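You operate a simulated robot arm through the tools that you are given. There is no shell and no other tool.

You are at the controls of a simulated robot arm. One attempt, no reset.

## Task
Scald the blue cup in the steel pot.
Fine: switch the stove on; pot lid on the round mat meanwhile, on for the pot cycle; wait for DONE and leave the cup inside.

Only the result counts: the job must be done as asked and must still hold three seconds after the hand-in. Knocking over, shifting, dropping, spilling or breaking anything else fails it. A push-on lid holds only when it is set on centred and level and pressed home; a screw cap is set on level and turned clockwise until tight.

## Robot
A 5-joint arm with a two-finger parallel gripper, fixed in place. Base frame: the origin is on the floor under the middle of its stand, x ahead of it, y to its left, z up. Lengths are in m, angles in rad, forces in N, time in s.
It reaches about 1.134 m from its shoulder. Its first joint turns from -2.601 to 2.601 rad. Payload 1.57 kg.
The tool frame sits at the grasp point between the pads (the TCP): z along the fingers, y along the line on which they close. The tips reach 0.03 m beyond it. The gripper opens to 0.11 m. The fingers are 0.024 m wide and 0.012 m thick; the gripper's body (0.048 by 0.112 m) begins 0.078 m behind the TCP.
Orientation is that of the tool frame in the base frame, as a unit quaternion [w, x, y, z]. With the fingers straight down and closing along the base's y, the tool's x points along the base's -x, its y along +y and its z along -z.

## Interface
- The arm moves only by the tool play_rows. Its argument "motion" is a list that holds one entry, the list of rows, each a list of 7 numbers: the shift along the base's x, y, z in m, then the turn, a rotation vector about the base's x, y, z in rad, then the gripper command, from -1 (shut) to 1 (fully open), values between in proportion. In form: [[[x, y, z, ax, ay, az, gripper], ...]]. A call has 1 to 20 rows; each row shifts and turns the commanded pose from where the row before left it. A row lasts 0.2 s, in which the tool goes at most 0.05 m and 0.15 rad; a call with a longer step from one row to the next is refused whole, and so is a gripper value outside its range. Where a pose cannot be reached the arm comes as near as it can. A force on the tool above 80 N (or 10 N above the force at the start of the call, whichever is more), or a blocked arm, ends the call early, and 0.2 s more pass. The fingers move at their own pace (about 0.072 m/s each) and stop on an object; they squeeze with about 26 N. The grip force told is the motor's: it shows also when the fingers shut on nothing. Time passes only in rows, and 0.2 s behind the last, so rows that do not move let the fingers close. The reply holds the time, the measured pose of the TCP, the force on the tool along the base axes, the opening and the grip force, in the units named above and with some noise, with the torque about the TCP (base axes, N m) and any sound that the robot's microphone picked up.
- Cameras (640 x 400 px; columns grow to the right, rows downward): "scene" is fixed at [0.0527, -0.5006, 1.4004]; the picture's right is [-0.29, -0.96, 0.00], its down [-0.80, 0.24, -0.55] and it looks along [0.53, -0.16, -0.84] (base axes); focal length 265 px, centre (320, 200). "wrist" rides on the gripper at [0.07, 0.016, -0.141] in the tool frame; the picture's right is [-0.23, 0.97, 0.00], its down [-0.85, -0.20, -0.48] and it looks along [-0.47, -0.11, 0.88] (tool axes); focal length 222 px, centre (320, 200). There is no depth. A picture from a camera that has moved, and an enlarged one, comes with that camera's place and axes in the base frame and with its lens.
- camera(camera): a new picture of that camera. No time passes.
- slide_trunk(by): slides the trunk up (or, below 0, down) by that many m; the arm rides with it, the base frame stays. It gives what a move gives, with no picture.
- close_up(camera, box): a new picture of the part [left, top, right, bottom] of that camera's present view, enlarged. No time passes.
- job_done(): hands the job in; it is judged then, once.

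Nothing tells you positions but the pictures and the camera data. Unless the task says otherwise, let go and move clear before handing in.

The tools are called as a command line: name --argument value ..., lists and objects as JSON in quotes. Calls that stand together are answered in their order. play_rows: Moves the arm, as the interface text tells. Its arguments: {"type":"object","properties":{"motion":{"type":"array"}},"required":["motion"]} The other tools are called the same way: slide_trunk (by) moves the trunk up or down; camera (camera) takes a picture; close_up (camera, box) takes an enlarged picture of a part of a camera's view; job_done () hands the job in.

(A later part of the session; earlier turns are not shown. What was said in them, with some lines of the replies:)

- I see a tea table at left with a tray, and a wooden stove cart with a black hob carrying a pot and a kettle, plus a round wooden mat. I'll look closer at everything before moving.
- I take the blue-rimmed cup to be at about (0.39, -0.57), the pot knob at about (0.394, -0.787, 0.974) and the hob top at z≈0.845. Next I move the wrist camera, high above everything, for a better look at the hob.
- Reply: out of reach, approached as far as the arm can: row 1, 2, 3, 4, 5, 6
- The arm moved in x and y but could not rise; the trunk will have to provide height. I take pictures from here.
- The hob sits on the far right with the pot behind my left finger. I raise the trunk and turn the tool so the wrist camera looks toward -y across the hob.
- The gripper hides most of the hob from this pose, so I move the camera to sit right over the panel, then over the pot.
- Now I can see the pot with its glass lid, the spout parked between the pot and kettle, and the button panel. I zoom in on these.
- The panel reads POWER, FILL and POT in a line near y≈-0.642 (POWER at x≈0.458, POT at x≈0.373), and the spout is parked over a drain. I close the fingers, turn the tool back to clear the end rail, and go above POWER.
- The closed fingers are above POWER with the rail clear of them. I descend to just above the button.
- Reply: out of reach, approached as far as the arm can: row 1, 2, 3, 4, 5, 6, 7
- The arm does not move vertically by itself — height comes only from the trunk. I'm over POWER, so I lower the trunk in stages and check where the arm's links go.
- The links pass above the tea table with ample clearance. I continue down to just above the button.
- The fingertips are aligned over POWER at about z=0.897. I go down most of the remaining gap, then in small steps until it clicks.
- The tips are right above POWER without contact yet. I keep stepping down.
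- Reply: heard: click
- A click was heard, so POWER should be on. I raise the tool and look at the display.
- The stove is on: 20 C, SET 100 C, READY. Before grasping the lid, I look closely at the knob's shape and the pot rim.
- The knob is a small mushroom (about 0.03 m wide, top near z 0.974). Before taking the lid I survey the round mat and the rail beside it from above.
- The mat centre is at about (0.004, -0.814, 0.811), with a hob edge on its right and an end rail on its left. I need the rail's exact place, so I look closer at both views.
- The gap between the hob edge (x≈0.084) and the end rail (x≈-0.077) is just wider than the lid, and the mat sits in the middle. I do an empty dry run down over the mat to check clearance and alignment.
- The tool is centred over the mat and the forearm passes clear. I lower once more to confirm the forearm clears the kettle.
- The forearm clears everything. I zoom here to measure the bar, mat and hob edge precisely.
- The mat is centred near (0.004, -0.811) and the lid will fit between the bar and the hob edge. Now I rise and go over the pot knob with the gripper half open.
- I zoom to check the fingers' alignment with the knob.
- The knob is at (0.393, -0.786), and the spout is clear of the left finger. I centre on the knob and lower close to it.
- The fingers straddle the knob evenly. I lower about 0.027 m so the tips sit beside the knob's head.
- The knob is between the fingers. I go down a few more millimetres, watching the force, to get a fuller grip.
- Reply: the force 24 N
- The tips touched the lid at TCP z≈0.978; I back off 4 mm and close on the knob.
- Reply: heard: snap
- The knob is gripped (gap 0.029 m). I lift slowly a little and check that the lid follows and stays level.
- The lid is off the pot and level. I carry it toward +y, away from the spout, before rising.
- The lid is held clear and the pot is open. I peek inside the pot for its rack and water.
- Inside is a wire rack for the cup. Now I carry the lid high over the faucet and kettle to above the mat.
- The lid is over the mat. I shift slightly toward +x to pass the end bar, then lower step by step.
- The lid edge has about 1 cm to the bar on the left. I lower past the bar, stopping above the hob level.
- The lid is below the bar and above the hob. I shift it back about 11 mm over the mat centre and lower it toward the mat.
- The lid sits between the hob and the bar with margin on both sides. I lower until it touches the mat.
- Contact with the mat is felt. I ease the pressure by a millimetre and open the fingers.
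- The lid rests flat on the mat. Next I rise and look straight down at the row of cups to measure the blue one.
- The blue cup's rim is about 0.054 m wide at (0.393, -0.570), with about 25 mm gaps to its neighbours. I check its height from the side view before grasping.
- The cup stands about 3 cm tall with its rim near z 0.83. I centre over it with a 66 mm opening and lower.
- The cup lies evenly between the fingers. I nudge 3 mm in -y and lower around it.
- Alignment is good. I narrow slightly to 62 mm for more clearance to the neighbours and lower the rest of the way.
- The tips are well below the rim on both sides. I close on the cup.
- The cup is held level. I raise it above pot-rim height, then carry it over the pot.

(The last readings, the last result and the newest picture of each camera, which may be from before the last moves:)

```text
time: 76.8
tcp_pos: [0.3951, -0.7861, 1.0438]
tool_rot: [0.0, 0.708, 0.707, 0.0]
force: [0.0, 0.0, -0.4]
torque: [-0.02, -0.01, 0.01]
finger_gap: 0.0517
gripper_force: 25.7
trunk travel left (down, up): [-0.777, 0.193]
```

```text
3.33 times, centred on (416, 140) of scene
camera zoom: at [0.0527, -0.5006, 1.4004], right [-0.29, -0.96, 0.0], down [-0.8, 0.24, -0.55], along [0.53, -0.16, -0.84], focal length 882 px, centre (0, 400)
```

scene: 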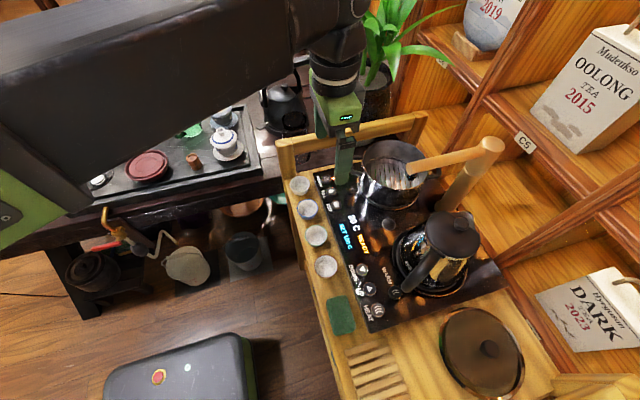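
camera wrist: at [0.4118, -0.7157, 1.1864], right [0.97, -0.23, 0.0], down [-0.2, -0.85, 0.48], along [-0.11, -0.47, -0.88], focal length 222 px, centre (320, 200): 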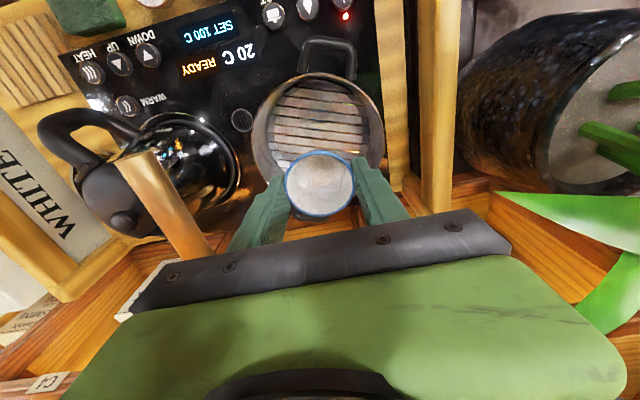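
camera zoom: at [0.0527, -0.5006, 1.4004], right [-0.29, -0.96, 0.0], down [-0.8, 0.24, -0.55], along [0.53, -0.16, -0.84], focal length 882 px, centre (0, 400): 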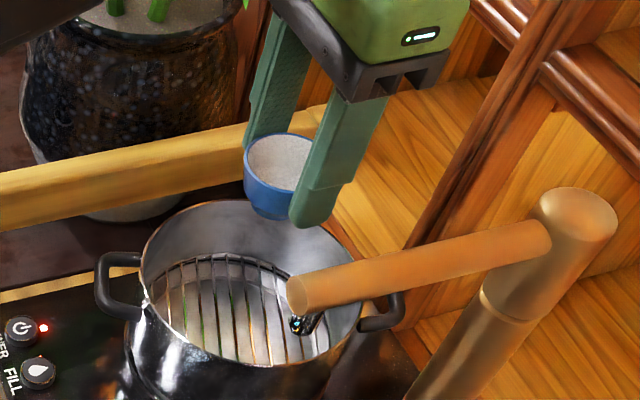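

The blue cup is over the pot's centre; the pot's rim encloses it with room for the fingers. I lower it into the pot.

slide_trunk --by -0.085

close_up --camera "scene" --box '[320, 80, 512, 200]'

close_up --camera "wrist" --box '[180, 40, 460, 215]'

```text
time: 78.0
tcp_pos: [0.3946, -0.7852, 0.9578]
tool_rot: [0.0, 0.708, 0.706, 0.0]
force: [0.3, -0.4, -1.2]
torque: [0.01, -0.02, 0.02]
finger_gap: 0.0519
gripper_force: 25.5
trunk travel left (down, up): [-0.692, 0.278]
```

```text
3.33 times, centred on (416, 140) of scene
camera zoom: at [0.0527, -0.5006, 1.4004], right [-0.29, -0.96, 0.0], down [-0.8, 0.24, -0.55], along [0.53, -0.16, -0.84], focal length 882 px, centre (0, 400)
```

zoom: 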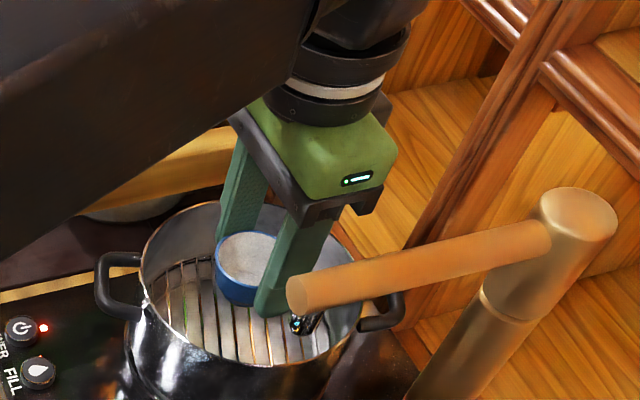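

```text
2.29 times, centred on (320, 128) of wrist
camera zoom: at [0.4119, -0.7156, 1.1013], right [0.97, -0.23, 0.0], down [-0.2, -0.85, 0.48], along [-0.11, -0.47, -0.88], focal length 508 px, centre (320, 366)
```

zoom: 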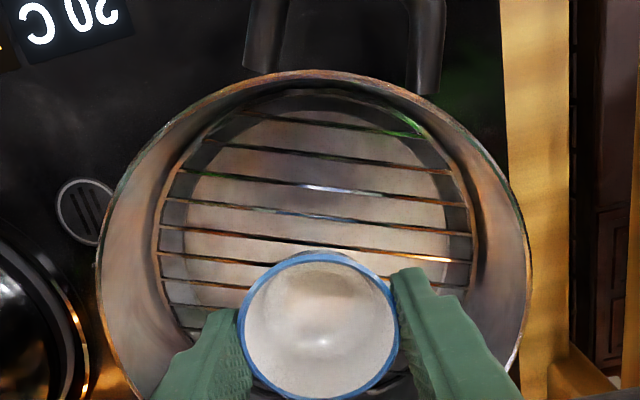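

All clear inside the pot. I continue down in small steps until the cup meets the rack.

slide_trunk --by -0.02

slide_trunk --by -0.008

slide_trunk --by -0.005

close_up --camera "scene" --box '[340, 110, 468, 190]'

```text
time: 78.7
tcp_pos: [0.3946, -0.7851, 0.9391]
tool_rot: [0.0, 0.708, 0.706, 0.0]
force: [0.8, -0.1, -0.9]
torque: [0.05, -0.02, -0.01]
finger_gap: 0.0517
gripper_force: 26.1
trunk travel left (down, up): [-0.672, 0.298]
```

```text
time: 79.2
tcp_pos: [0.3946, -0.7849, 0.9299]
tool_rot: [0.001, 0.708, 0.706, 0.0]
force: [0.0, 0.0, 0.2]
torque: [0.04, -0.02, -0.02]
finger_gap: 0.0518
gripper_force: 26.3
trunk travel left (down, up): [-0.664, 0.306]
```

```text
time: 79.8
tcp_pos: [0.3953, -0.7851, 0.9257]
tool_rot: [0.0, 0.708, 0.707, 0.0]
force: [-0.6, 0.3, -0.2]
torque: [0.04, 0.01, 0.01]
finger_gap: 0.0516
gripper_force: 26.1
trunk travel left (down, up): [-0.659, 0.311]
```

```text
5.00 times, centred on (404, 150) of scene
camera zoom: at [0.0527, -0.5006, 1.4004], right [-0.29, -0.96, 0.0], down [-0.8, 0.24, -0.55], along [0.53, -0.16, -0.84], focal length 1323 px, centre (-100, 450)
```

zoom: 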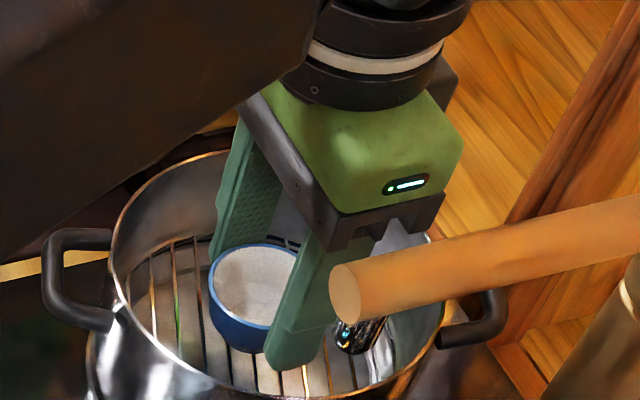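

No contact yet. I keep lowering in small steps.

slide_trunk --by -0.004

slide_trunk --by -0.003

slide_trunk --by -0.003

```text
time: 80.3
tcp_pos: [0.3941, -0.784, 0.9232]
tool_rot: [0.001, 0.707, 0.707, 0.0]
force: [1.1, -2.7, 11.5]
torque: [-0.03, -0.03, 0.01]
finger_gap: 0.0516
gripper_force: 26.4
trunk travel left (down, up): [-0.655, 0.315]
```

```text
time: 80.8
tcp_pos: [0.3929, -0.7833, 0.9206]
tool_rot: [0.0, 0.708, 0.706, 0.001]
force: [1.6, -0.9, 18.1]
torque: [0.1, -0.04, -0.04]
finger_gap: 0.0519
gripper_force: 26.2
trunk travel left (down, up): [-0.652, 0.318]
```

```text
time: 81.3
tcp_pos: [0.394, -0.7826, 0.9172]
tool_rot: [0.001, 0.708, 0.706, 0.0]
force: [0.8, 1.3, 16.6]
torque: [0.19, 0.02, -0.03]
finger_gap: 0.0518
gripper_force: 26.3
trunk travel left (down, up): [-0.649, 0.321]
```

The cup is seated on the rack. I open the fingers and withdraw straight up.

play_rows --motion '[[[0, 0, 0, 0, 0, 0, 0.0], [0, 0, 0, 0, 0, 0, 0.2], [0, 0, 0, 0, 0, 0, 0.2]]]'

close_up --camera "wrist" --box '[180, 40, 460, 215]'

slide_trunk --by 0.03

close_up --camera "wrist" --box '[180, 40, 460, 215]'

```text
time: 82.1
tcp_pos: [0.3945, -0.7856, 0.9159]
tool_rot: [0.0, 0.708, 0.707, 0.0]
force: [1.4, -0.4, -0.3]
torque: [0.0, -0.02, 0.01]
finger_gap: 0.066
gripper_force: 0.1
trunk travel left (down, up): [-0.649, 0.321]
```

```text
2.29 times, centred on (320, 128) of wrist
camera zoom: at [0.4119, -0.7157, 1.0582], right [0.97, -0.23, 0.0], down [-0.2, -0.85, 0.48], along [-0.11, -0.47, -0.88], focal length 508 px, centre (320, 366)
```

zoom: 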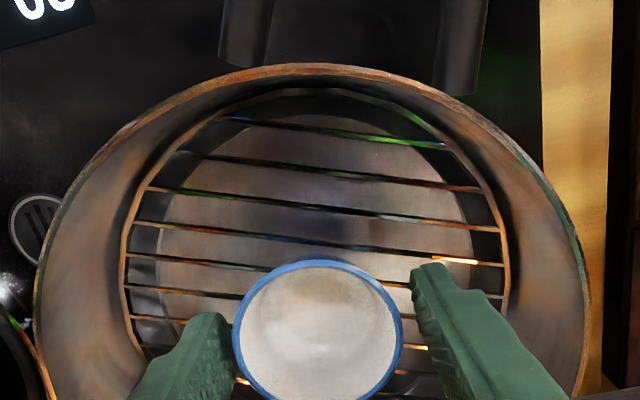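

```text
time: 82.9
tcp_pos: [0.3941, -0.7859, 0.9454]
tool_rot: [0.0, 0.708, 0.706, -0.001]
force: [0.5, 0.0, 0.0]
torque: [0.03, -0.04, 0.02]
finger_gap: 0.066
gripper_force: 0.0
trunk travel left (down, up): [-0.679, 0.291]
```

```text
2.29 times, centred on (320, 128) of wrist
camera zoom: at [0.4119, -0.7157, 1.0883], right [0.97, -0.23, 0.0], down [-0.2, -0.85, 0.48], along [-0.11, -0.47, -0.88], focal length 508 px, centre (320, 366)
```

zoom: 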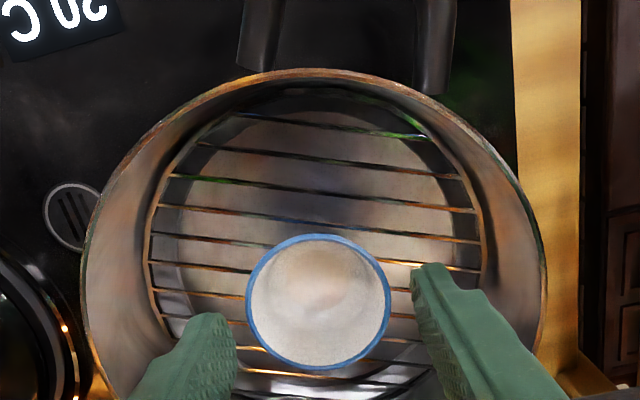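

The cup stands upright on the rack, below the pot rim. I rise and check the inside of the pot and the display from above.

slide_trunk --by 0.29

camera --camera "wrist"

close_up --camera "wrist" --box '[260, 60, 372, 130]'

close_up --camera "scene" --box '[345, 130, 441, 190]'

```text
time: 85.8
tcp_pos: [0.3946, -0.7849, 1.2363]
tool_rot: [0.001, 0.707, 0.707, 0.0]
force: [-0.3, 0.0, -0.6]
torque: [0.02, 0.0, -0.02]
finger_gap: 0.0658
gripper_force: 0.0
trunk travel left (down, up): [-0.969, 0.001]
```

```text
taken
camera wrist: at [0.4118, -0.7157, 1.3782], right [0.97, -0.23, 0.0], down [-0.2, -0.85, 0.48], along [-0.11, -0.47, -0.88], focal length 222 px, centre (320, 200)
```

wrist: 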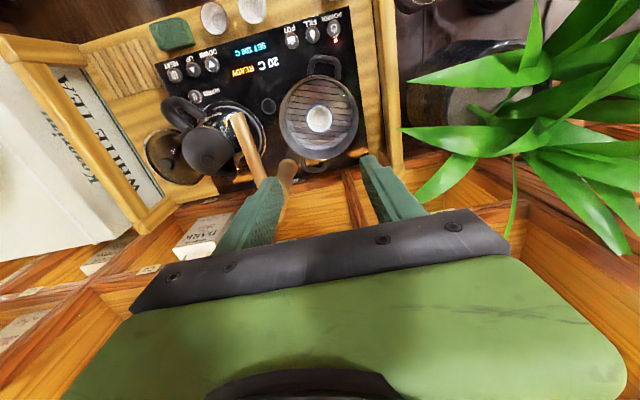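

```text
5.71 times, centred on (316, 95) of wrist
camera zoom: at [0.4118, -0.7157, 1.3782], right [0.97, -0.23, 0.0], down [-0.2, -0.85, 0.48], along [-0.11, -0.47, -0.88], focal length 1269 px, centre (343, 800)
```

zoom: 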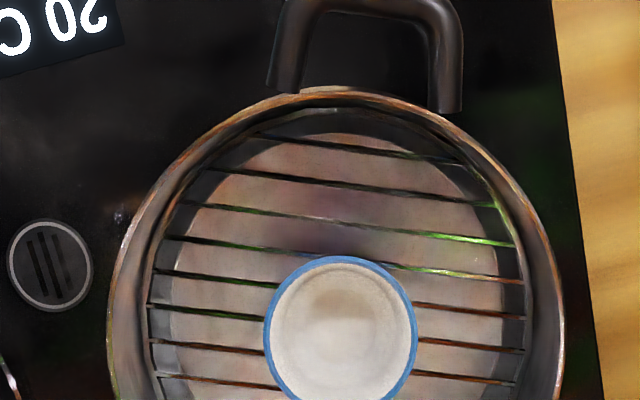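

```text
6.67 times, centred on (393, 160) of scene
camera zoom: at [0.0527, -0.5006, 1.4004], right [-0.29, -0.96, 0.0], down [-0.8, 0.24, -0.55], along [0.53, -0.16, -0.84], focal length 1765 px, centre (-167, 467)
```

zoom: 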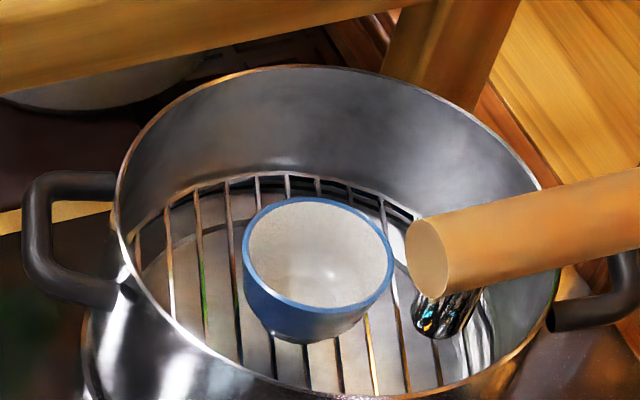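

The cup is well placed. Now I go back for the lid on the mat.

play_rows --motion '[[[-0.0396, -0.0024, 0, 0, 0, 0, 0.1], [-0.0396, -0.0024, 0, 0, 0, 0, 0.1], [-0.0396, -0.0024, 0, 0, 0, 0, 0.1], [-0.0396, -0.0024, 0, 0, 0, 0, 0.1], [-0.0396, -0.0024, 0, 0, 0, 0, 0.1], [-0.0396, -0.0024, 0, 0, 0, 0, 0.1], [-0.0396, -0.0024, 0, 0, 0, 0, 0.1], [-0.0396, -0.0024, 0, 0, 0, 0, 0.1], [-0.0396, -0.0024, 0, 0, 0, 0, 0.1], [-0.0396, -0.0024, 0, 0, 0, 0, 0.1], [0, 0, 0, 0, 0, 0, 0.1]]]'

slide_trunk --by -0.28

close_up --camera "wrist" --box '[160, 40, 480, 240]'

```text
time: 88.2
tcp_pos: [-0.0035, -0.8074, 1.2364]
tool_rot: [0.0, 0.708, 0.706, 0.0]
force: [0.1, -0.5, 0.5]
torque: [0.0, 0.01, -0.05]
finger_gap: 0.0604
gripper_force: 0.2
trunk travel left (down, up): [-0.969, 0.001]
```

```text
time: 91.0
tcp_pos: [-0.0013, -0.8081, 0.9561]
tool_rot: [-0.001, 0.707, 0.707, 0.0]
force: [0.8, 0.3, 0.6]
torque: [0.0, 0.0, -0.02]
finger_gap: 0.0604
gripper_force: 0.0
trunk travel left (down, up): [-0.689, 0.281]
```

```text
2.00 times, centred on (320, 140) of wrist
camera zoom: at [0.0155, -0.7384, 1.0983], right [0.97, -0.23, 0.0], down [-0.2, -0.85, 0.48], along [-0.11, -0.47, -0.88], focal length 444 px, centre (320, 320)
```

zoom: 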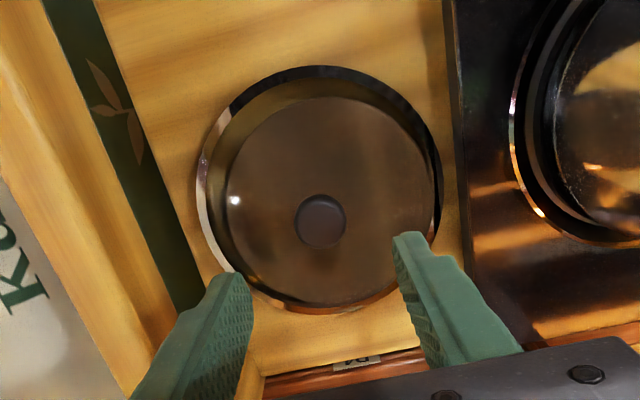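

The knob is between the fingers; a 1.5 mm correction in y, then I lower to the same grip height as before and close.

play_rows --motion '[[[0, -0.0015, 0, 0, 0, 0, 0.1], [0, 0, 0, 0, 0, 0, 0.1]]]'

slide_trunk --by -0.085

slide_trunk --by -0.013

close_up --camera "wrist" --box '[160, 40, 480, 240]'

```text
time: 91.6
tcp_pos: [-0.0016, -0.8083, 0.9546]
tool_rot: [0.001, 0.708, 0.706, 0.0]
force: [0.4, 0.2, -0.3]
torque: [0.0, -0.01, 0.01]
finger_gap: 0.0607
gripper_force: 0.1
trunk travel left (down, up): [-0.689, 0.281]
```

```text
time: 92.8
tcp_pos: [-0.0019, -0.8081, 0.8708]
tool_rot: [0.0, 0.708, 0.707, 0.0]
force: [0.4, -0.7, 0.0]
torque: [0.02, 0.03, 0.0]
finger_gap: 0.0603
gripper_force: 0.1
trunk travel left (down, up): [-0.604, 0.366]
```

```text
time: 93.5
tcp_pos: [-0.0009, -0.8084, 0.8575]
tool_rot: [0.001, 0.708, 0.706, 0.0]
force: [-0.2, 0.2, -0.5]
torque: [0.01, -0.01, 0.03]
finger_gap: 0.0605
gripper_force: 0.0
trunk travel left (down, up): [-0.591, 0.379]
```

```text
2.00 times, centred on (320, 140) of wrist
camera zoom: at [0.0153, -0.7397, 1.0002], right [0.97, -0.23, 0.0], down [-0.2, -0.85, 0.48], along [-0.11, -0.47, -0.88], focal length 444 px, centre (320, 320)
```

zoom: 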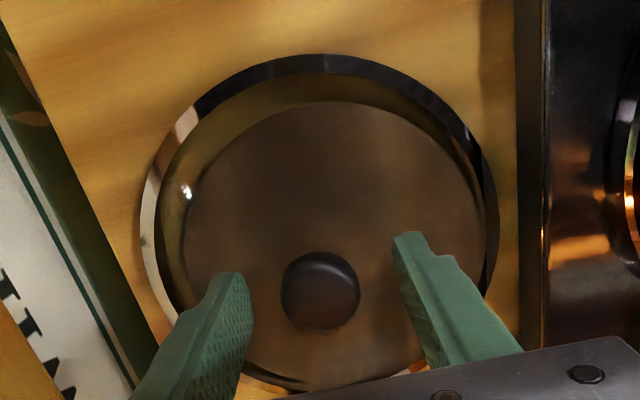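

The knob is exactly where it was when gripped before. I close and lift a little.

play_rows --motion '[[[0, 0, 0, 0, 0, 0, -1], [0, 0, 0, 0, 0, 0, -1], [0, 0, 0, 0, 0, 0, -1], [0, 0, 0, 0, 0, 0, -1]]]'

slide_trunk --by 0.06

close_up --camera "wrist" --box '[160, 40, 480, 240]'

```text
time: 94.5
tcp_pos: [-0.0015, -0.8094, 0.8567]
tool_rot: [0.0, 0.708, 0.706, 0.0]
force: [0.5, 0.6, -0.1]
torque: [0.01, -0.06, 0.01]
finger_gap: 0.0288
gripper_force: 26.2
trunk travel left (down, up): [-0.591, 0.379]
```

```text
time: 95.5
tcp_pos: [-0.001, -0.8088, 0.9184]
tool_rot: [0.0, 0.708, 0.706, 0.0]
force: [-0.6, -1.0, -1.8]
torque: [0.0, -0.02, 0.01]
finger_gap: 0.0287
gripper_force: 25.9
trunk travel left (down, up): [-0.651, 0.319]
```

```text
2.00 times, centred on (320, 140) of wrist
camera zoom: at [0.0153, -0.7399, 1.0601], right [0.97, -0.23, 0.0], down [-0.2, -0.85, 0.48], along [-0.11, -0.47, -0.88], focal length 444 px, centre (320, 320)
```

zoom: 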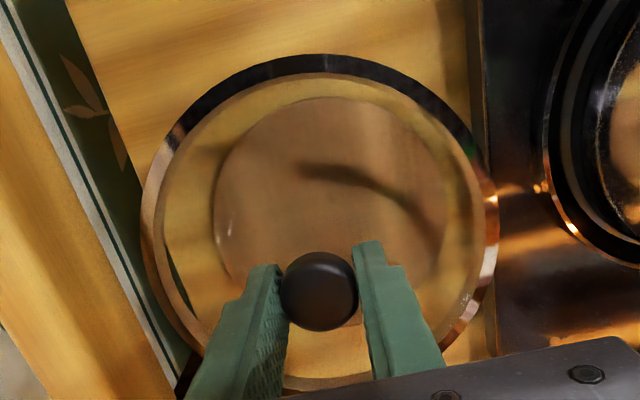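

The lid is lifted level. I shift away from the bar, rise to the top, and carry it back over the panel side of the pot.

play_rows --motion '[[[0.0055, -0.0015, 0, 0, 0, 0, -1], [0.0055, -0.0015, 0, 0, 0, 0, -1], [0, 0, 0, 0, 0, 0, -1]]]'

slide_trunk --by 0.315

play_rows --motion '[[[0.038, 0.0136, 0, 0, 0, 0, -1], [0.038, 0.0136, 0, 0, 0, 0, -1], [0.038, 0.0136, 0, 0, 0, 0, -1], [0.038, 0.0136, 0, 0, 0, 0, -1], [0.038, 0.0136, 0, 0, 0, 0, -1], [0.038, 0.0136, 0, 0, 0, 0, -1], [0.038, 0.0136, 0, 0, 0, 0, -1], [0.038, 0.0136, 0, 0, 0, 0, -1], [0.038, 0.0136, 0, 0, 0, 0, -1], [0.038, 0.0136, 0, 0, 0, 0, -1], [0.036, 0.0136, 0, 0, 0, 0, -1], [0, 0, 0, 0, 0, 0, -1]]]'

slide_trunk --by -0.211

close_up --camera "scene" --box '[300, 60, 492, 180]'

camera --camera "wrist"

```text
time: 96.2
tcp_pos: [0.0092, -0.8118, 0.9177]
tool_rot: [0.0, 0.708, 0.707, 0.0]
force: [0.6, -0.1, -2.2]
torque: [-0.03, 0.01, -0.01]
finger_gap: 0.0285
gripper_force: 25.9
trunk travel left (down, up): [-0.651, 0.319]
```

```text
time: 99.4
tcp_pos: [0.0078, -0.8119, 1.2332]
tool_rot: [0.0, 0.708, 0.707, -0.001]
force: [0.7, -0.7, -1.1]
torque: [-0.03, -0.01, -0.03]
finger_gap: 0.0285
gripper_force: 25.9
trunk travel left (down, up): [-0.966, 0.004]
```

```text
time: 102.0
tcp_pos: [0.425, -0.6627, 1.2324]
tool_rot: [0.002, 0.708, 0.706, 0.001]
force: [0.3, -0.2, -1.5]
torque: [0.03, 0.0, 0.0]
finger_gap: 0.0287
gripper_force: 25.9
trunk travel left (down, up): [-0.966, 0.004]
```

```text
time: 104.2
tcp_pos: [0.4264, -0.6633, 1.0223]
tool_rot: [0.0, 0.708, 0.706, 0.0]
force: [-0.1, 0.0, -1.3]
torque: [0.0, -0.02, -0.01]
finger_gap: 0.0288
gripper_force: 26.1
trunk travel left (down, up): [-0.755, 0.215]
```

```text
3.33 times, centred on (396, 120) of scene
camera zoom: at [0.0527, -0.5006, 1.4004], right [-0.29, -0.96, 0.0], down [-0.8, 0.24, -0.55], along [0.53, -0.16, -0.84], focal length 882 px, centre (67, 467)
```

zoom: 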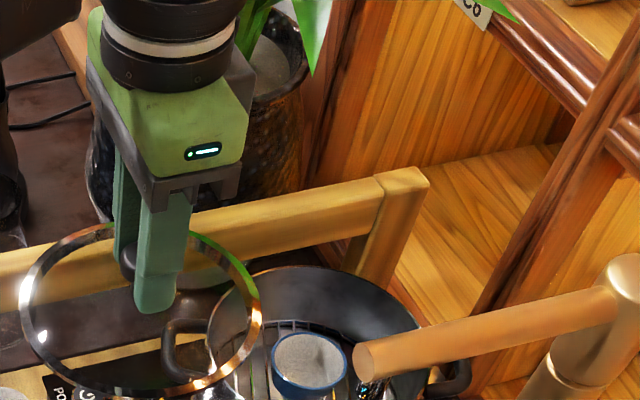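

```text
taken
camera wrist: at [0.4431, -0.5931, 1.1643], right [0.97, -0.23, 0.0], down [-0.2, -0.85, 0.48], along [-0.11, -0.47, -0.88], focal length 222 px, centre (320, 200)
```

wrist: 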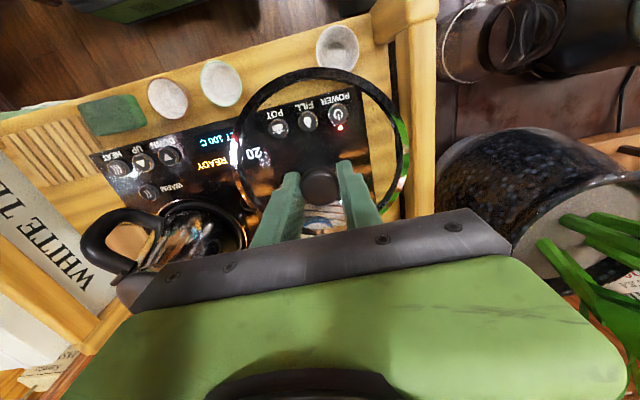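

The lid is beside the pot at safe height. I move it over the pot along the same path I took it off.

play_rows --motion '[[[0, -0.02, 0, 0, 0, 0, -1], [-0.004, -0.03, 0, 0, 0, 0, -1], [-0.008, -0.03, 0, 0, 0, 0, -1], [-0.0098, -0.0242, 0, 0, 0, 0, -1], [-0.01, -0.0182, 0, 0, 0, 0, -1], [0, 0, 0, 0, 0, 0, -1], [0, 0, 0, 0, 0, 0, -1]]]'

slide_trunk --by -0.02

close_up --camera "scene" --box '[320, 80, 512, 200]'

close_up --camera "wrist" --box '[160, 20, 480, 220]'

```text
time: 105.8
tcp_pos: [0.3918, -0.7849, 1.0217]
tool_rot: [0.0, 0.708, 0.706, 0.0]
force: [0.4, 0.8, -1.9]
torque: [0.01, 0.0, 0.03]
finger_gap: 0.0287
gripper_force: 25.8
trunk travel left (down, up): [-0.755, 0.215]
```

```text
time: 106.5
tcp_pos: [0.3941, -0.7852, 1.0006]
tool_rot: [0.0, 0.708, 0.706, 0.0]
force: [0.5, -0.2, -1.8]
torque: [0.02, -0.01, -0.01]
finger_gap: 0.0288
gripper_force: 25.8
trunk travel left (down, up): [-0.735, 0.235]
```

```text
3.33 times, centred on (416, 140) of scene
camera zoom: at [0.0527, -0.5006, 1.4004], right [-0.29, -0.96, 0.0], down [-0.8, 0.24, -0.55], along [0.53, -0.16, -0.84], focal length 882 px, centre (0, 400)
```

zoom: 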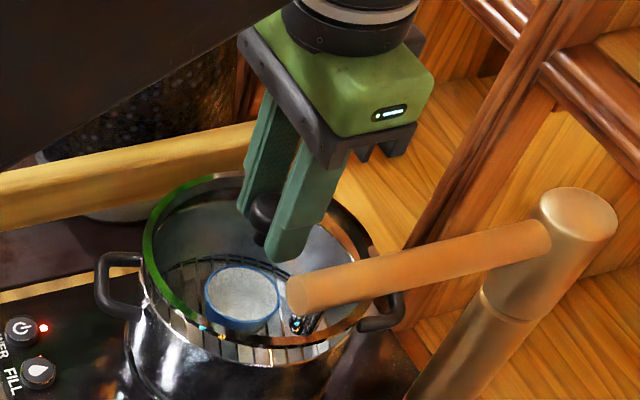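

```text
2.00 times, centred on (320, 120) of wrist
camera zoom: at [0.4112, -0.7169, 1.1442], right [0.97, -0.23, 0.0], down [-0.2, -0.85, 0.48], along [-0.11, -0.47, -0.88], focal length 444 px, centre (320, 360)
```

zoom: 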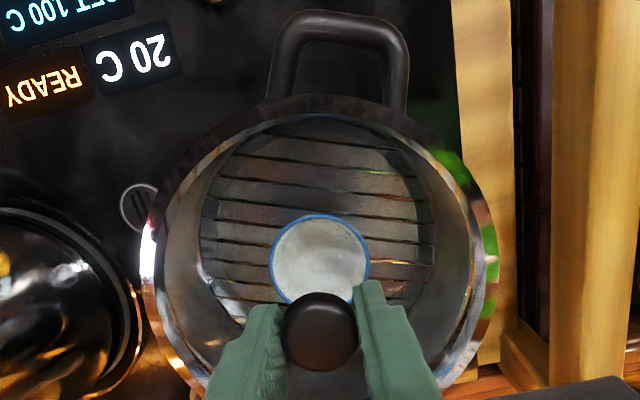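

The pose matches the original grasp to within a fraction of a millimetre. I lower the lid onto the pot gently.

slide_trunk --by -0.014

slide_trunk --by -0.004

slide_trunk --by -0.003

close_up --camera "scene" --box '[320, 80, 512, 200]'

```text
time: 107.1
tcp_pos: [0.3932, -0.7855, 0.9885]
tool_rot: [-0.001, 0.707, 0.707, 0.0]
force: [-0.9, 0.3, -0.9]
torque: [0.01, -0.02, 0.01]
finger_gap: 0.0288
gripper_force: 25.8
trunk travel left (down, up): [-0.721, 0.249]
```

```text
time: 107.7
tcp_pos: [0.3947, -0.7856, 0.9849]
tool_rot: [0.001, 0.708, 0.707, 0.0]
force: [0.4, -0.2, -1.2]
torque: [-0.01, 0.04, 0.0]
finger_gap: 0.029
gripper_force: 25.5
trunk travel left (down, up): [-0.717, 0.253]
```

```text
time: 108.2
tcp_pos: [0.3937, -0.7844, 0.9812]
tool_rot: [0.0, 0.708, 0.706, -0.001]
force: [-2.0, 2.1, 3.9]
torque: [0.01, -0.01, 0.01]
finger_gap: 0.0289
gripper_force: 26.1
trunk travel left (down, up): [-0.714, 0.256]
```

```text
3.33 times, centred on (416, 140) of scene
camera zoom: at [0.0527, -0.5006, 1.4004], right [-0.29, -0.96, 0.0], down [-0.8, 0.24, -0.55], along [0.53, -0.16, -0.84], focal length 882 px, centre (0, 400)
```

zoom: 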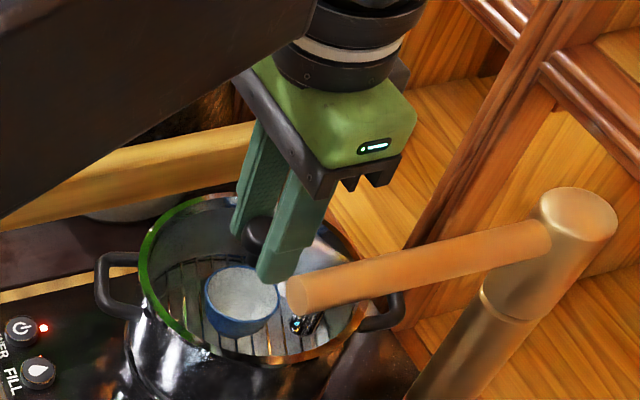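

The lid is seated at its original height. I press gently to make sure it is home.

slide_trunk --by -0.002

slide_trunk --by -0.002

```text
time: 108.7
tcp_pos: [0.3928, -0.7844, 0.9792]
tool_rot: [0.003, 0.708, 0.707, -0.001]
force: [3.2, -9.3, 32.2]
torque: [-0.19, -0.05, 0.02]
finger_gap: 0.0291
gripper_force: 25.7
trunk travel left (down, up): [-0.712, 0.258]
```

```text
time: 109.2
tcp_pos: [0.3936, -0.7842, 0.9787]
tool_rot: [0.002, 0.707, 0.707, 0.0]
force: [4.0, -7.3, 29.8]
torque: [-0.22, -0.12, 0.02]
finger_gap: 0.0286
gripper_force: 25.7
trunk travel left (down, up): [-0.71, 0.26]
```

Pressed with about 30 N, it is firmly down. I relieve the pressure, open and withdraw.

slide_trunk --by 0.002

play_rows --motion '[[[0, 0, 0, 0, 0, 0, -0.3], [0, 0, 0, 0, 0, 0, 0.1], [0, 0, 0, 0, 0, 0, 0.1]]]'

slide_trunk --by 0.06

close_up --camera "scene" --box '[320, 80, 512, 200]'

close_up --camera "wrist" --box '[160, 20, 480, 220]'

```text
time: 109.7
tcp_pos: [0.392, -0.7848, 0.9777]
tool_rot: [-0.002, 0.708, 0.706, 0.001]
force: [-0.5, 0.6, -1.5]
torque: [-0.01, -0.03, 0.05]
finger_gap: 0.0288
gripper_force: 26.1
trunk travel left (down, up): [-0.712, 0.258]
```

```text
time: 110.5
tcp_pos: [0.3952, -0.7866, 0.9789]
tool_rot: [0.0, 0.708, 0.706, 0.0]
force: [0.3, 0.4, -0.2]
torque: [0.0, -0.02, 0.01]
finger_gap: 0.0604
gripper_force: 0.1
trunk travel left (down, up): [-0.712, 0.258]
heard: snap
```

```text
time: 111.5
tcp_pos: [0.3936, -0.7859, 1.0395]
tool_rot: [0.0, 0.707, 0.707, -0.001]
force: [-0.8, -0.2, 0.9]
torque: [0.02, 0.01, -0.01]
finger_gap: 0.0604
gripper_force: 0.1
trunk travel left (down, up): [-0.772, 0.198]
```

```text
3.33 times, centred on (416, 140) of scene
camera zoom: at [0.0527, -0.5006, 1.4004], right [-0.29, -0.96, 0.0], down [-0.8, 0.24, -0.55], along [0.53, -0.16, -0.84], focal length 882 px, centre (0, 400)
```

zoom: 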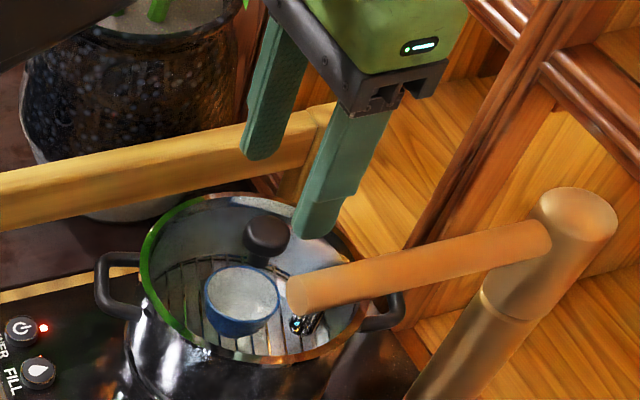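

```text
2.00 times, centred on (320, 120) of wrist
camera zoom: at [0.4111, -0.7169, 1.1812], right [0.97, -0.23, 0.0], down [-0.2, -0.85, 0.48], along [-0.11, -0.47, -0.88], focal length 444 px, centre (320, 360)
```

zoom: 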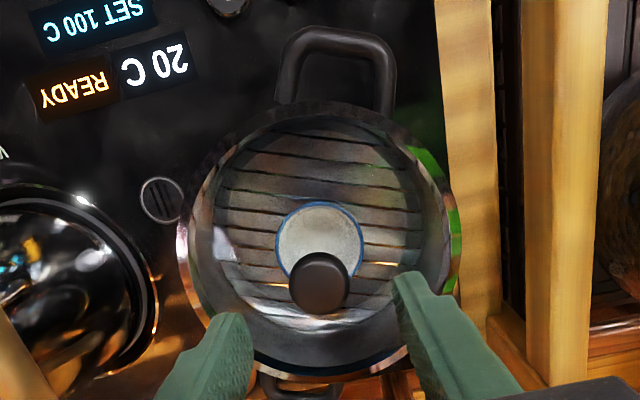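

A snap confirms the lid seated again. Next I close the fingers and go above the POT button.

play_rows --motion '[[[0, 0.03, 0, 0, 0, 0, -1], [-0.003, 0.03, 0, 0, 0, 0, -1], [-0.006, 0.03, 0, 0, 0, 0, -1], [-0.006, 0.03, 0, 0, 0, 0, -1], [-0.006, 0.0245, 0, 0, 0, 0, -1], [0, 0, 0, 0, 0, 0, -1]]]'

slide_trunk --by -0.115

close_up --camera "scene" --box '[290, 150, 450, 250]'

close_up --camera "wrist" --box '[200, 60, 440, 210]'

```text
time: 112.9
tcp_pos: [0.373, -0.6408, 1.0389]
tool_rot: [0.0, 0.708, 0.706, 0.0]
force: [0.2, 0.3, -0.2]
torque: [-0.02, 0.01, 0.01]
finger_gap: 0.0
gripper_force: 21.3
trunk travel left (down, up): [-0.772, 0.198]
```

```text
time: 114.4
tcp_pos: [0.3734, -0.6412, 0.9235]
tool_rot: [-0.001, 0.708, 0.706, 0.001]
force: [-0.4, -0.1, -0.2]
torque: [0.02, 0.01, 0.02]
finger_gap: 0.0
gripper_force: 21.3
trunk travel left (down, up): [-0.657, 0.313]
```

```text
4.00 times, centred on (370, 200) of scene
camera zoom: at [0.0527, -0.5006, 1.4004], right [-0.29, -0.96, 0.0], down [-0.8, 0.24, -0.55], along [0.53, -0.16, -0.84], focal length 1059 px, centre (120, 200)
```

zoom: 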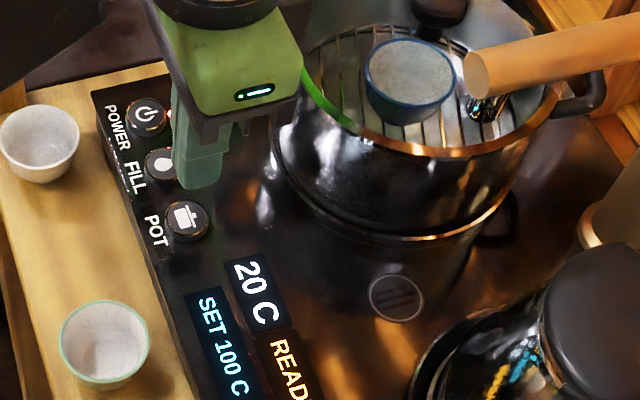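

```text
2.67 times, centred on (320, 135) of wrist
camera zoom: at [0.3902, -0.5722, 1.0663], right [0.97, -0.23, 0.0], down [-0.2, -0.85, 0.48], along [-0.11, -0.47, -0.88], focal length 592 px, centre (320, 373)
```

zoom: 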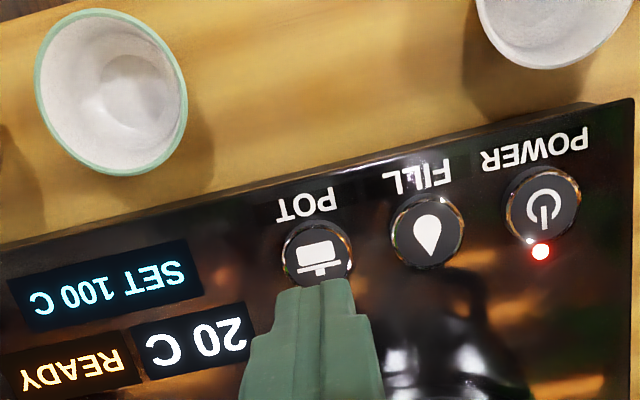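

The fingertips are over POT. I nudge 2 mm, lower, and press.

play_rows --motion '[[[0, 0.002, 0, 0, 0, 0, -1], [0, 0, 0, 0, 0, 0, -1]]]'

slide_trunk --by -0.041

slide_trunk --by -0.003

slide_trunk --by -0.003

```text
time: 115.0
tcp_pos: [0.3729, -0.6401, 0.9235]
tool_rot: [0.001, 0.708, 0.706, 0.0]
force: [0.3, -0.4, -0.2]
torque: [-0.03, 0.0, 0.02]
finger_gap: 0.0
gripper_force: 21.0
trunk travel left (down, up): [-0.657, 0.313]
```

```text
time: 115.8
tcp_pos: [0.3736, -0.6379, 0.8825]
tool_rot: [0.001, 0.708, 0.706, 0.001]
force: [0.5, -0.4, -0.3]
torque: [0.04, 0.01, -0.01]
finger_gap: 0.0
gripper_force: 21.4
trunk travel left (down, up): [-0.616, 0.354]
```

```text
time: 116.3
tcp_pos: [0.3732, -0.6393, 0.879]
tool_rot: [0.0, 0.708, 0.706, 0.001]
force: [0.0, 0.4, 0.0]
torque: [0.02, -0.01, 0.0]
finger_gap: 0.0
gripper_force: 20.7
trunk travel left (down, up): [-0.613, 0.357]
```

```text
time: 116.9
tcp_pos: [0.3732, -0.6389, 0.8767]
tool_rot: [0.0, 0.708, 0.707, -0.001]
force: [-0.2, -1.1, 0.4]
torque: [0.01, 0.01, -0.02]
finger_gap: 0.0001
gripper_force: 21.2
trunk travel left (down, up): [-0.61, 0.36]
heard: click
```

POT clicked. I raise clear and read the display.

slide_trunk --by 0.1

close_up --camera "scene" --box '[300, 160, 460, 260]'

close_up --camera "scene" --box '[345, 200, 401, 260]'

```text
time: 118.2
tcp_pos: [0.3732, -0.6401, 0.9773]
tool_rot: [0.0, 0.708, 0.706, 0.0]
force: [0.2, 0.8, 1.1]
torque: [-0.02, 0.01, -0.02]
finger_gap: 0.0
gripper_force: 21.4
trunk travel left (down, up): [-0.71, 0.26]
```

```text
4.00 times, centred on (380, 210) of scene
camera zoom: at [0.0527, -0.5006, 1.4004], right [-0.29, -0.96, 0.0], down [-0.8, 0.24, -0.55], along [0.53, -0.16, -0.84], focal length 1059 px, centre (80, 160)
```

zoom: 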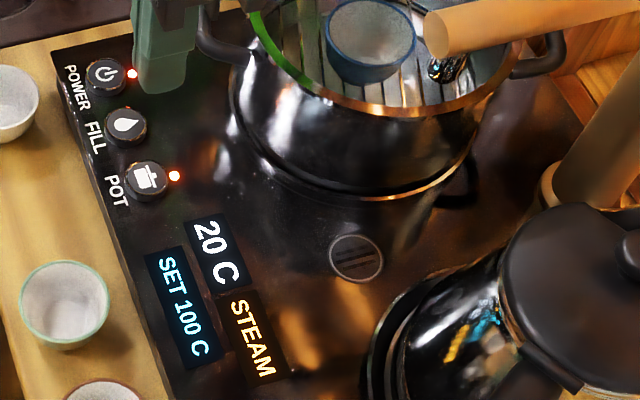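

```text
6.67 times, centred on (373, 230) of scene
camera zoom: at [0.0527, -0.5006, 1.4004], right [-0.29, -0.96, 0.0], down [-0.8, 0.24, -0.55], along [0.53, -0.16, -0.84], focal length 1765 px, centre (-33, 0)
```

zoom: 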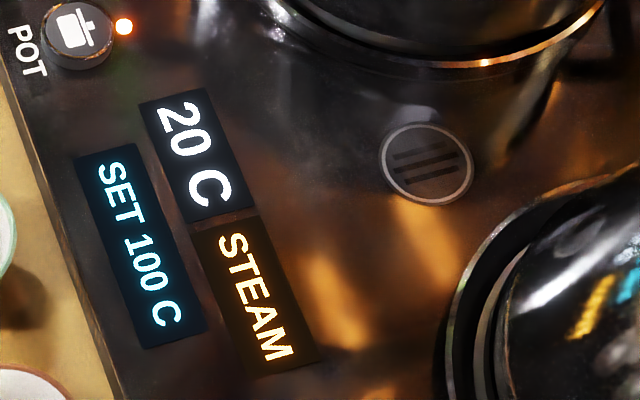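

The display shows STEAM and the pot light is lit, so the cycle is running. I rise clear and wait.

slide_trunk --by 0.255

play_rows --motion '[[[0, 0.03, 0, 0, 0, 0, -1], [0, 0.03, 0, 0, 0, 0, -1], [0, 0.03, 0, 0, 0, 0, -1], [0, 0, 0, 0, 0, 0, -1], [0, 0, 0, 0, 0, 0, -1], [0, 0, 0, 0, 0, 0, -1], [0, 0, 0, 0, 0, 0, -1], [0, 0, 0, 0, 0, 0, -1], [0, 0, 0, 0, 0, 0, -1], [0, 0, 0, 0, 0, 0, -1], [0, 0, 0, 0, 0, 0, -1], [0, 0, 0, 0, 0, 0, -1], [0, 0, 0, 0, 0, 0, -1], [0, 0, 0, 0, 0, 0, -1], [0, 0, 0, 0, 0, 0, -1], [0, 0, 0, 0, 0, 0, -1], [0, 0, 0, 0, 0, 0, -1], [0, 0, 0, 0, 0, 0, -1], [0, 0, 0, 0, 0, 0, -1], [0, 0, 0, 0, 0, 0, -1]]]'

close_up --camera "scene" --box '[300, 120, 500, 250]'

```text
time: 120.8
tcp_pos: [0.3734, -0.6397, 1.2323]
tool_rot: [0.0, 0.708, 0.706, 0.0]
force: [-0.4, -0.6, -0.4]
torque: [-0.02, 0.02, 0.01]
finger_gap: 0.0
gripper_force: 21.7
trunk travel left (down, up): [-0.965, 0.005]
```

```text
time: 125.0
tcp_pos: [0.3741, -0.5478, 1.2311]
tool_rot: [0.0, 0.708, 0.706, 0.0]
force: [0.2, -0.3, -0.2]
torque: [-0.03, 0.03, -0.01]
finger_gap: 0.0001
gripper_force: 21.0
trunk travel left (down, up): [-0.965, 0.005]
```

```text
3.08 times, centred on (400, 185) of scene
camera zoom: at [0.0527, -0.5006, 1.4004], right [-0.29, -0.96, 0.0], down [-0.8, 0.24, -0.55], along [0.53, -0.16, -0.84], focal length 814 px, centre (74, 246)
```

zoom: 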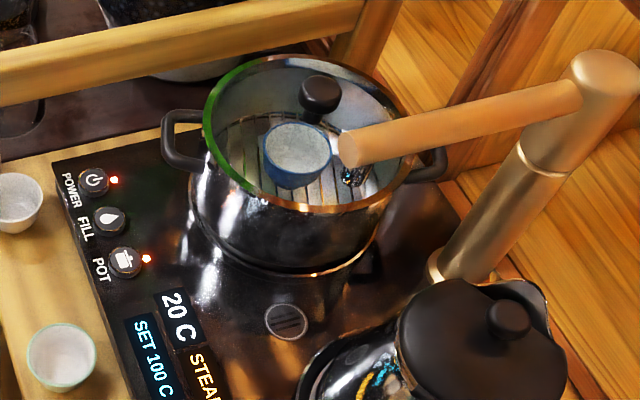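

The lid sits level on the pot with the cup inside and STEAM still on. I keep waiting.

play_rows --motion '[[[0, 0, 0, 0, 0, 0, -1], [0, 0, 0, 0, 0, 0, -1], [0, 0, 0, 0, 0, 0, -1], [0, 0, 0, 0, 0, 0, -1], [0, 0, 0, 0, 0, 0, -1], [0, 0, 0, 0, 0, 0, -1], [0, 0, 0, 0, 0, 0, -1], [0, 0, 0, 0, 0, 0, -1], [0, 0, 0, 0, 0, 0, -1], [0, 0, 0, 0, 0, 0, -1], [0, 0, 0, 0, 0, 0, -1], [0, 0, 0, 0, 0, 0, -1], [0, 0, 0, 0, 0, 0, -1], [0, 0, 0, 0, 0, 0, -1], [0, 0, 0, 0, 0, 0, -1], [0, 0, 0, 0, 0, 0, -1], [0, 0, 0, 0, 0, 0, -1], [0, 0, 0, 0, 0, 0, -1], [0, 0, 0, 0, 0, 0, -1], [0, 0, 0, 0, 0, 0, -1]]]'

play_rows --motion '[[[0, 0, 0, 0, 0, 0, -1], [0, 0, 0, 0, 0, 0, -1], [0, 0, 0, 0, 0, 0, -1], [0, 0, 0, 0, 0, 0, -1], [0, 0, 0, 0, 0, 0, -1], [0, 0, 0, 0, 0, 0, -1], [0, 0, 0, 0, 0, 0, -1], [0, 0, 0, 0, 0, 0, -1], [0, 0, 0, 0, 0, 0, -1], [0, 0, 0, 0, 0, 0, -1], [0, 0, 0, 0, 0, 0, -1], [0, 0, 0, 0, 0, 0, -1], [0, 0, 0, 0, 0, 0, -1], [0, 0, 0, 0, 0, 0, -1], [0, 0, 0, 0, 0, 0, -1], [0, 0, 0, 0, 0, 0, -1], [0, 0, 0, 0, 0, 0, -1], [0, 0, 0, 0, 0, 0, -1], [0, 0, 0, 0, 0, 0, -1], [0, 0, 0, 0, 0, 0, -1]]]'

close_up --camera "scene" --box '[300, 160, 460, 260]'

```text
time: 129.2
tcp_pos: [0.3731, -0.5498, 1.2319]
tool_rot: [-0.001, 0.708, 0.707, 0.0]
force: [0.3, 0.0, -0.3]
torque: [-0.01, -0.01, -0.01]
finger_gap: 0.0002
gripper_force: 21.5
trunk travel left (down, up): [-0.965, 0.005]
```

```text
time: 133.4
tcp_pos: [0.3731, -0.5488, 1.233]
tool_rot: [-0.001, 0.708, 0.707, 0.0]
force: [0.5, 0.2, 0.5]
torque: [-0.03, 0.02, 0.0]
finger_gap: 0.0
gripper_force: 21.2
trunk travel left (down, up): [-0.965, 0.005]
```

```text
4.00 times, centred on (380, 210) of scene
camera zoom: at [0.0527, -0.5006, 1.4004], right [-0.29, -0.96, 0.0], down [-0.8, 0.24, -0.55], along [0.53, -0.16, -0.84], focal length 1059 px, centre (80, 160)
```

zoom: 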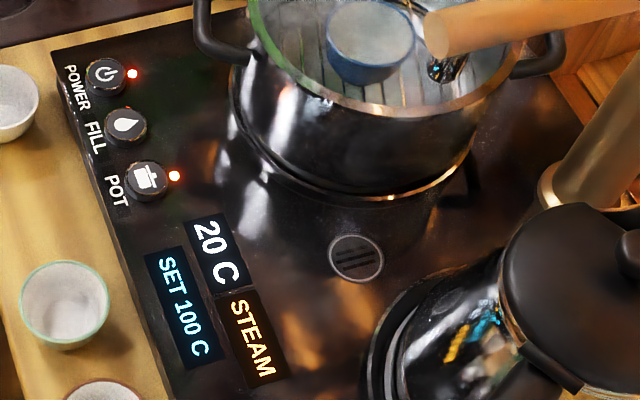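

Still STEAM at 133 s. I continue waiting for DONE.

play_rows --motion '[[[0, 0, 0, 0, 0, 0, -1], [0, 0, 0, 0, 0, 0, -1], [0, 0, 0, 0, 0, 0, -1], [0, 0, 0, 0, 0, 0, -1], [0, 0, 0, 0, 0, 0, -1], [0, 0, 0, 0, 0, 0, -1], [0, 0, 0, 0, 0, 0, -1], [0, 0, 0, 0, 0, 0, -1], [0, 0, 0, 0, 0, 0, -1], [0, 0, 0, 0, 0, 0, -1], [0, 0, 0, 0, 0, 0, -1], [0, 0, 0, 0, 0, 0, -1], [0, 0, 0, 0, 0, 0, -1], [0, 0, 0, 0, 0, 0, -1], [0, 0, 0, 0, 0, 0, -1], [0, 0, 0, 0, 0, 0, -1], [0, 0, 0, 0, 0, 0, -1], [0, 0, 0, 0, 0, 0, -1], [0, 0, 0, 0, 0, 0, -1], [0, 0, 0, 0, 0, 0, -1]]]'

play_rows --motion '[[[0, 0, 0, 0, 0, 0, -1], [0, 0, 0, 0, 0, 0, -1], [0, 0, 0, 0, 0, 0, -1], [0, 0, 0, 0, 0, 0, -1], [0, 0, 0, 0, 0, 0, -1], [0, 0, 0, 0, 0, 0, -1], [0, 0, 0, 0, 0, 0, -1], [0, 0, 0, 0, 0, 0, -1], [0, 0, 0, 0, 0, 0, -1], [0, 0, 0, 0, 0, 0, -1], [0, 0, 0, 0, 0, 0, -1], [0, 0, 0, 0, 0, 0, -1], [0, 0, 0, 0, 0, 0, -1], [0, 0, 0, 0, 0, 0, -1], [0, 0, 0, 0, 0, 0, -1], [0, 0, 0, 0, 0, 0, -1], [0, 0, 0, 0, 0, 0, -1], [0, 0, 0, 0, 0, 0, -1], [0, 0, 0, 0, 0, 0, -1], [0, 0, 0, 0, 0, 0, -1]]]'

play_rows --motion '[[[0, 0, 0, 0, 0, 0, -1], [0, 0, 0, 0, 0, 0, -1], [0, 0, 0, 0, 0, 0, -1], [0, 0, 0, 0, 0, 0, -1], [0, 0, 0, 0, 0, 0, -1], [0, 0, 0, 0, 0, 0, -1], [0, 0, 0, 0, 0, 0, -1], [0, 0, 0, 0, 0, 0, -1], [0, 0, 0, 0, 0, 0, -1], [0, 0, 0, 0, 0, 0, -1], [0, 0, 0, 0, 0, 0, -1], [0, 0, 0, 0, 0, 0, -1], [0, 0, 0, 0, 0, 0, -1], [0, 0, 0, 0, 0, 0, -1], [0, 0, 0, 0, 0, 0, -1], [0, 0, 0, 0, 0, 0, -1], [0, 0, 0, 0, 0, 0, -1], [0, 0, 0, 0, 0, 0, -1], [0, 0, 0, 0, 0, 0, -1], [0, 0, 0, 0, 0, 0, -1]]]'

close_up --camera "scene" --box '[300, 160, 460, 260]'

```text
time: 137.6
tcp_pos: [0.3731, -0.5483, 1.2306]
tool_rot: [0.0, 0.707, 0.707, 0.0]
force: [0.5, 0.1, 0.1]
torque: [0.0, 0.01, -0.03]
finger_gap: 0.0002
gripper_force: 21.4
trunk travel left (down, up): [-0.965, 0.005]
```

```text
time: 141.8
tcp_pos: [0.3725, -0.5484, 1.2326]
tool_rot: [0.0, 0.708, 0.706, 0.0]
force: [1.0, -0.3, -0.3]
torque: [0.01, -0.03, 0.02]
finger_gap: 0.0
gripper_force: 21.8
trunk travel left (down, up): [-0.965, 0.005]
```

```text
time: 146.0
tcp_pos: [0.3722, -0.5482, 1.2317]
tool_rot: [0.001, 0.708, 0.707, 0.0]
force: [0.7, -0.9, -0.8]
torque: [-0.01, 0.01, 0.01]
finger_gap: 0.0002
gripper_force: 21.1
trunk travel left (down, up): [-0.965, 0.005]
```

```text
4.00 times, centred on (380, 210) of scene
camera zoom: at [0.0527, -0.5006, 1.4004], right [-0.29, -0.96, 0.0], down [-0.8, 0.24, -0.55], along [0.53, -0.16, -0.84], focal length 1059 px, centre (80, 160)
```

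zoom: 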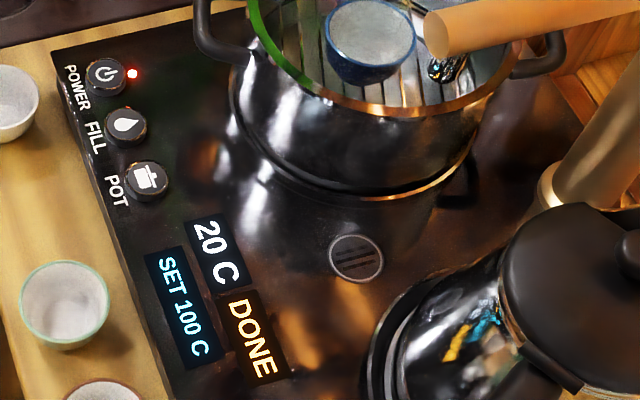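

The display shows DONE. I take a final look at the whole scene before handing in.

camera --camera "scene"

close_up --camera "scene" --box '[345, 120, 457, 190]'

```text
taken
```

scene: 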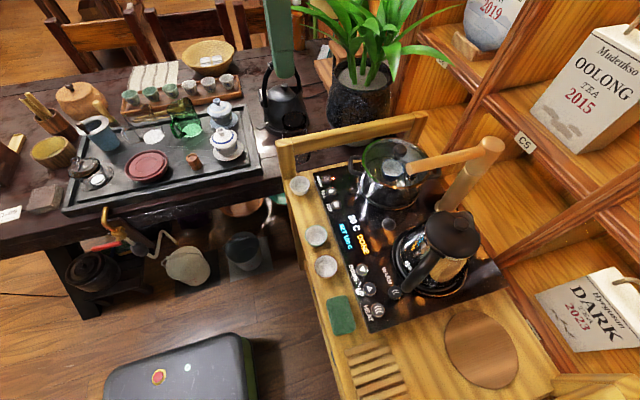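

```text
5.71 times, centred on (401, 155) of scene
camera zoom: at [0.0527, -0.5006, 1.4004], right [-0.29, -0.96, 0.0], down [-0.8, 0.24, -0.55], along [0.53, -0.16, -0.84], focal length 1512 px, centre (-143, 457)
```

zoom: 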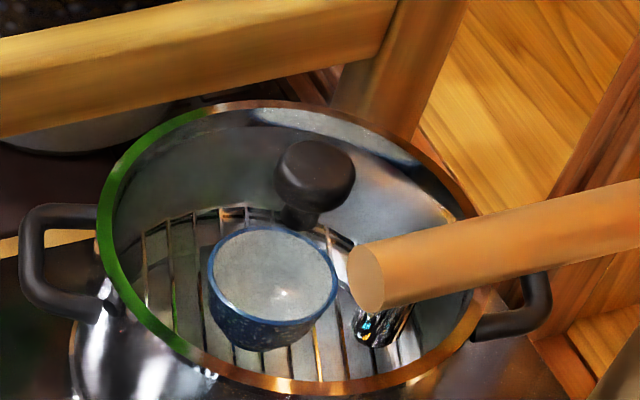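

The cup is in the pot, the lid is seated, the stove is on and shows DONE, nothing else has moved and the arm is clear. I hand in the job.

job_done

```text
The job is handed in.
```

The blue cup has been scalded: it went through the steel pot's full steam cycle, and I handed the job in once the display showed DONE.

- **Stove:** I pressed POWER, and the display came on at READY. It is still on.
- **Lid:** I set it on the round mat while I put the cup in, then put it back on the pot for the cycle. I heard a snap as I let go of it, and it is still on the pot.
- **Cup:** The blue cup stands upright on the rack inside the pot, where I left it as you asked.
- **Cycle:** I pressed POT, the display showed STEAM, and it changed to DONE within about half a minute. I didn't press FILL, and I couldn't tell from the pictures whether the pot held any water.

In the last picture nothing else looked moved, and the arm was clear of everything.
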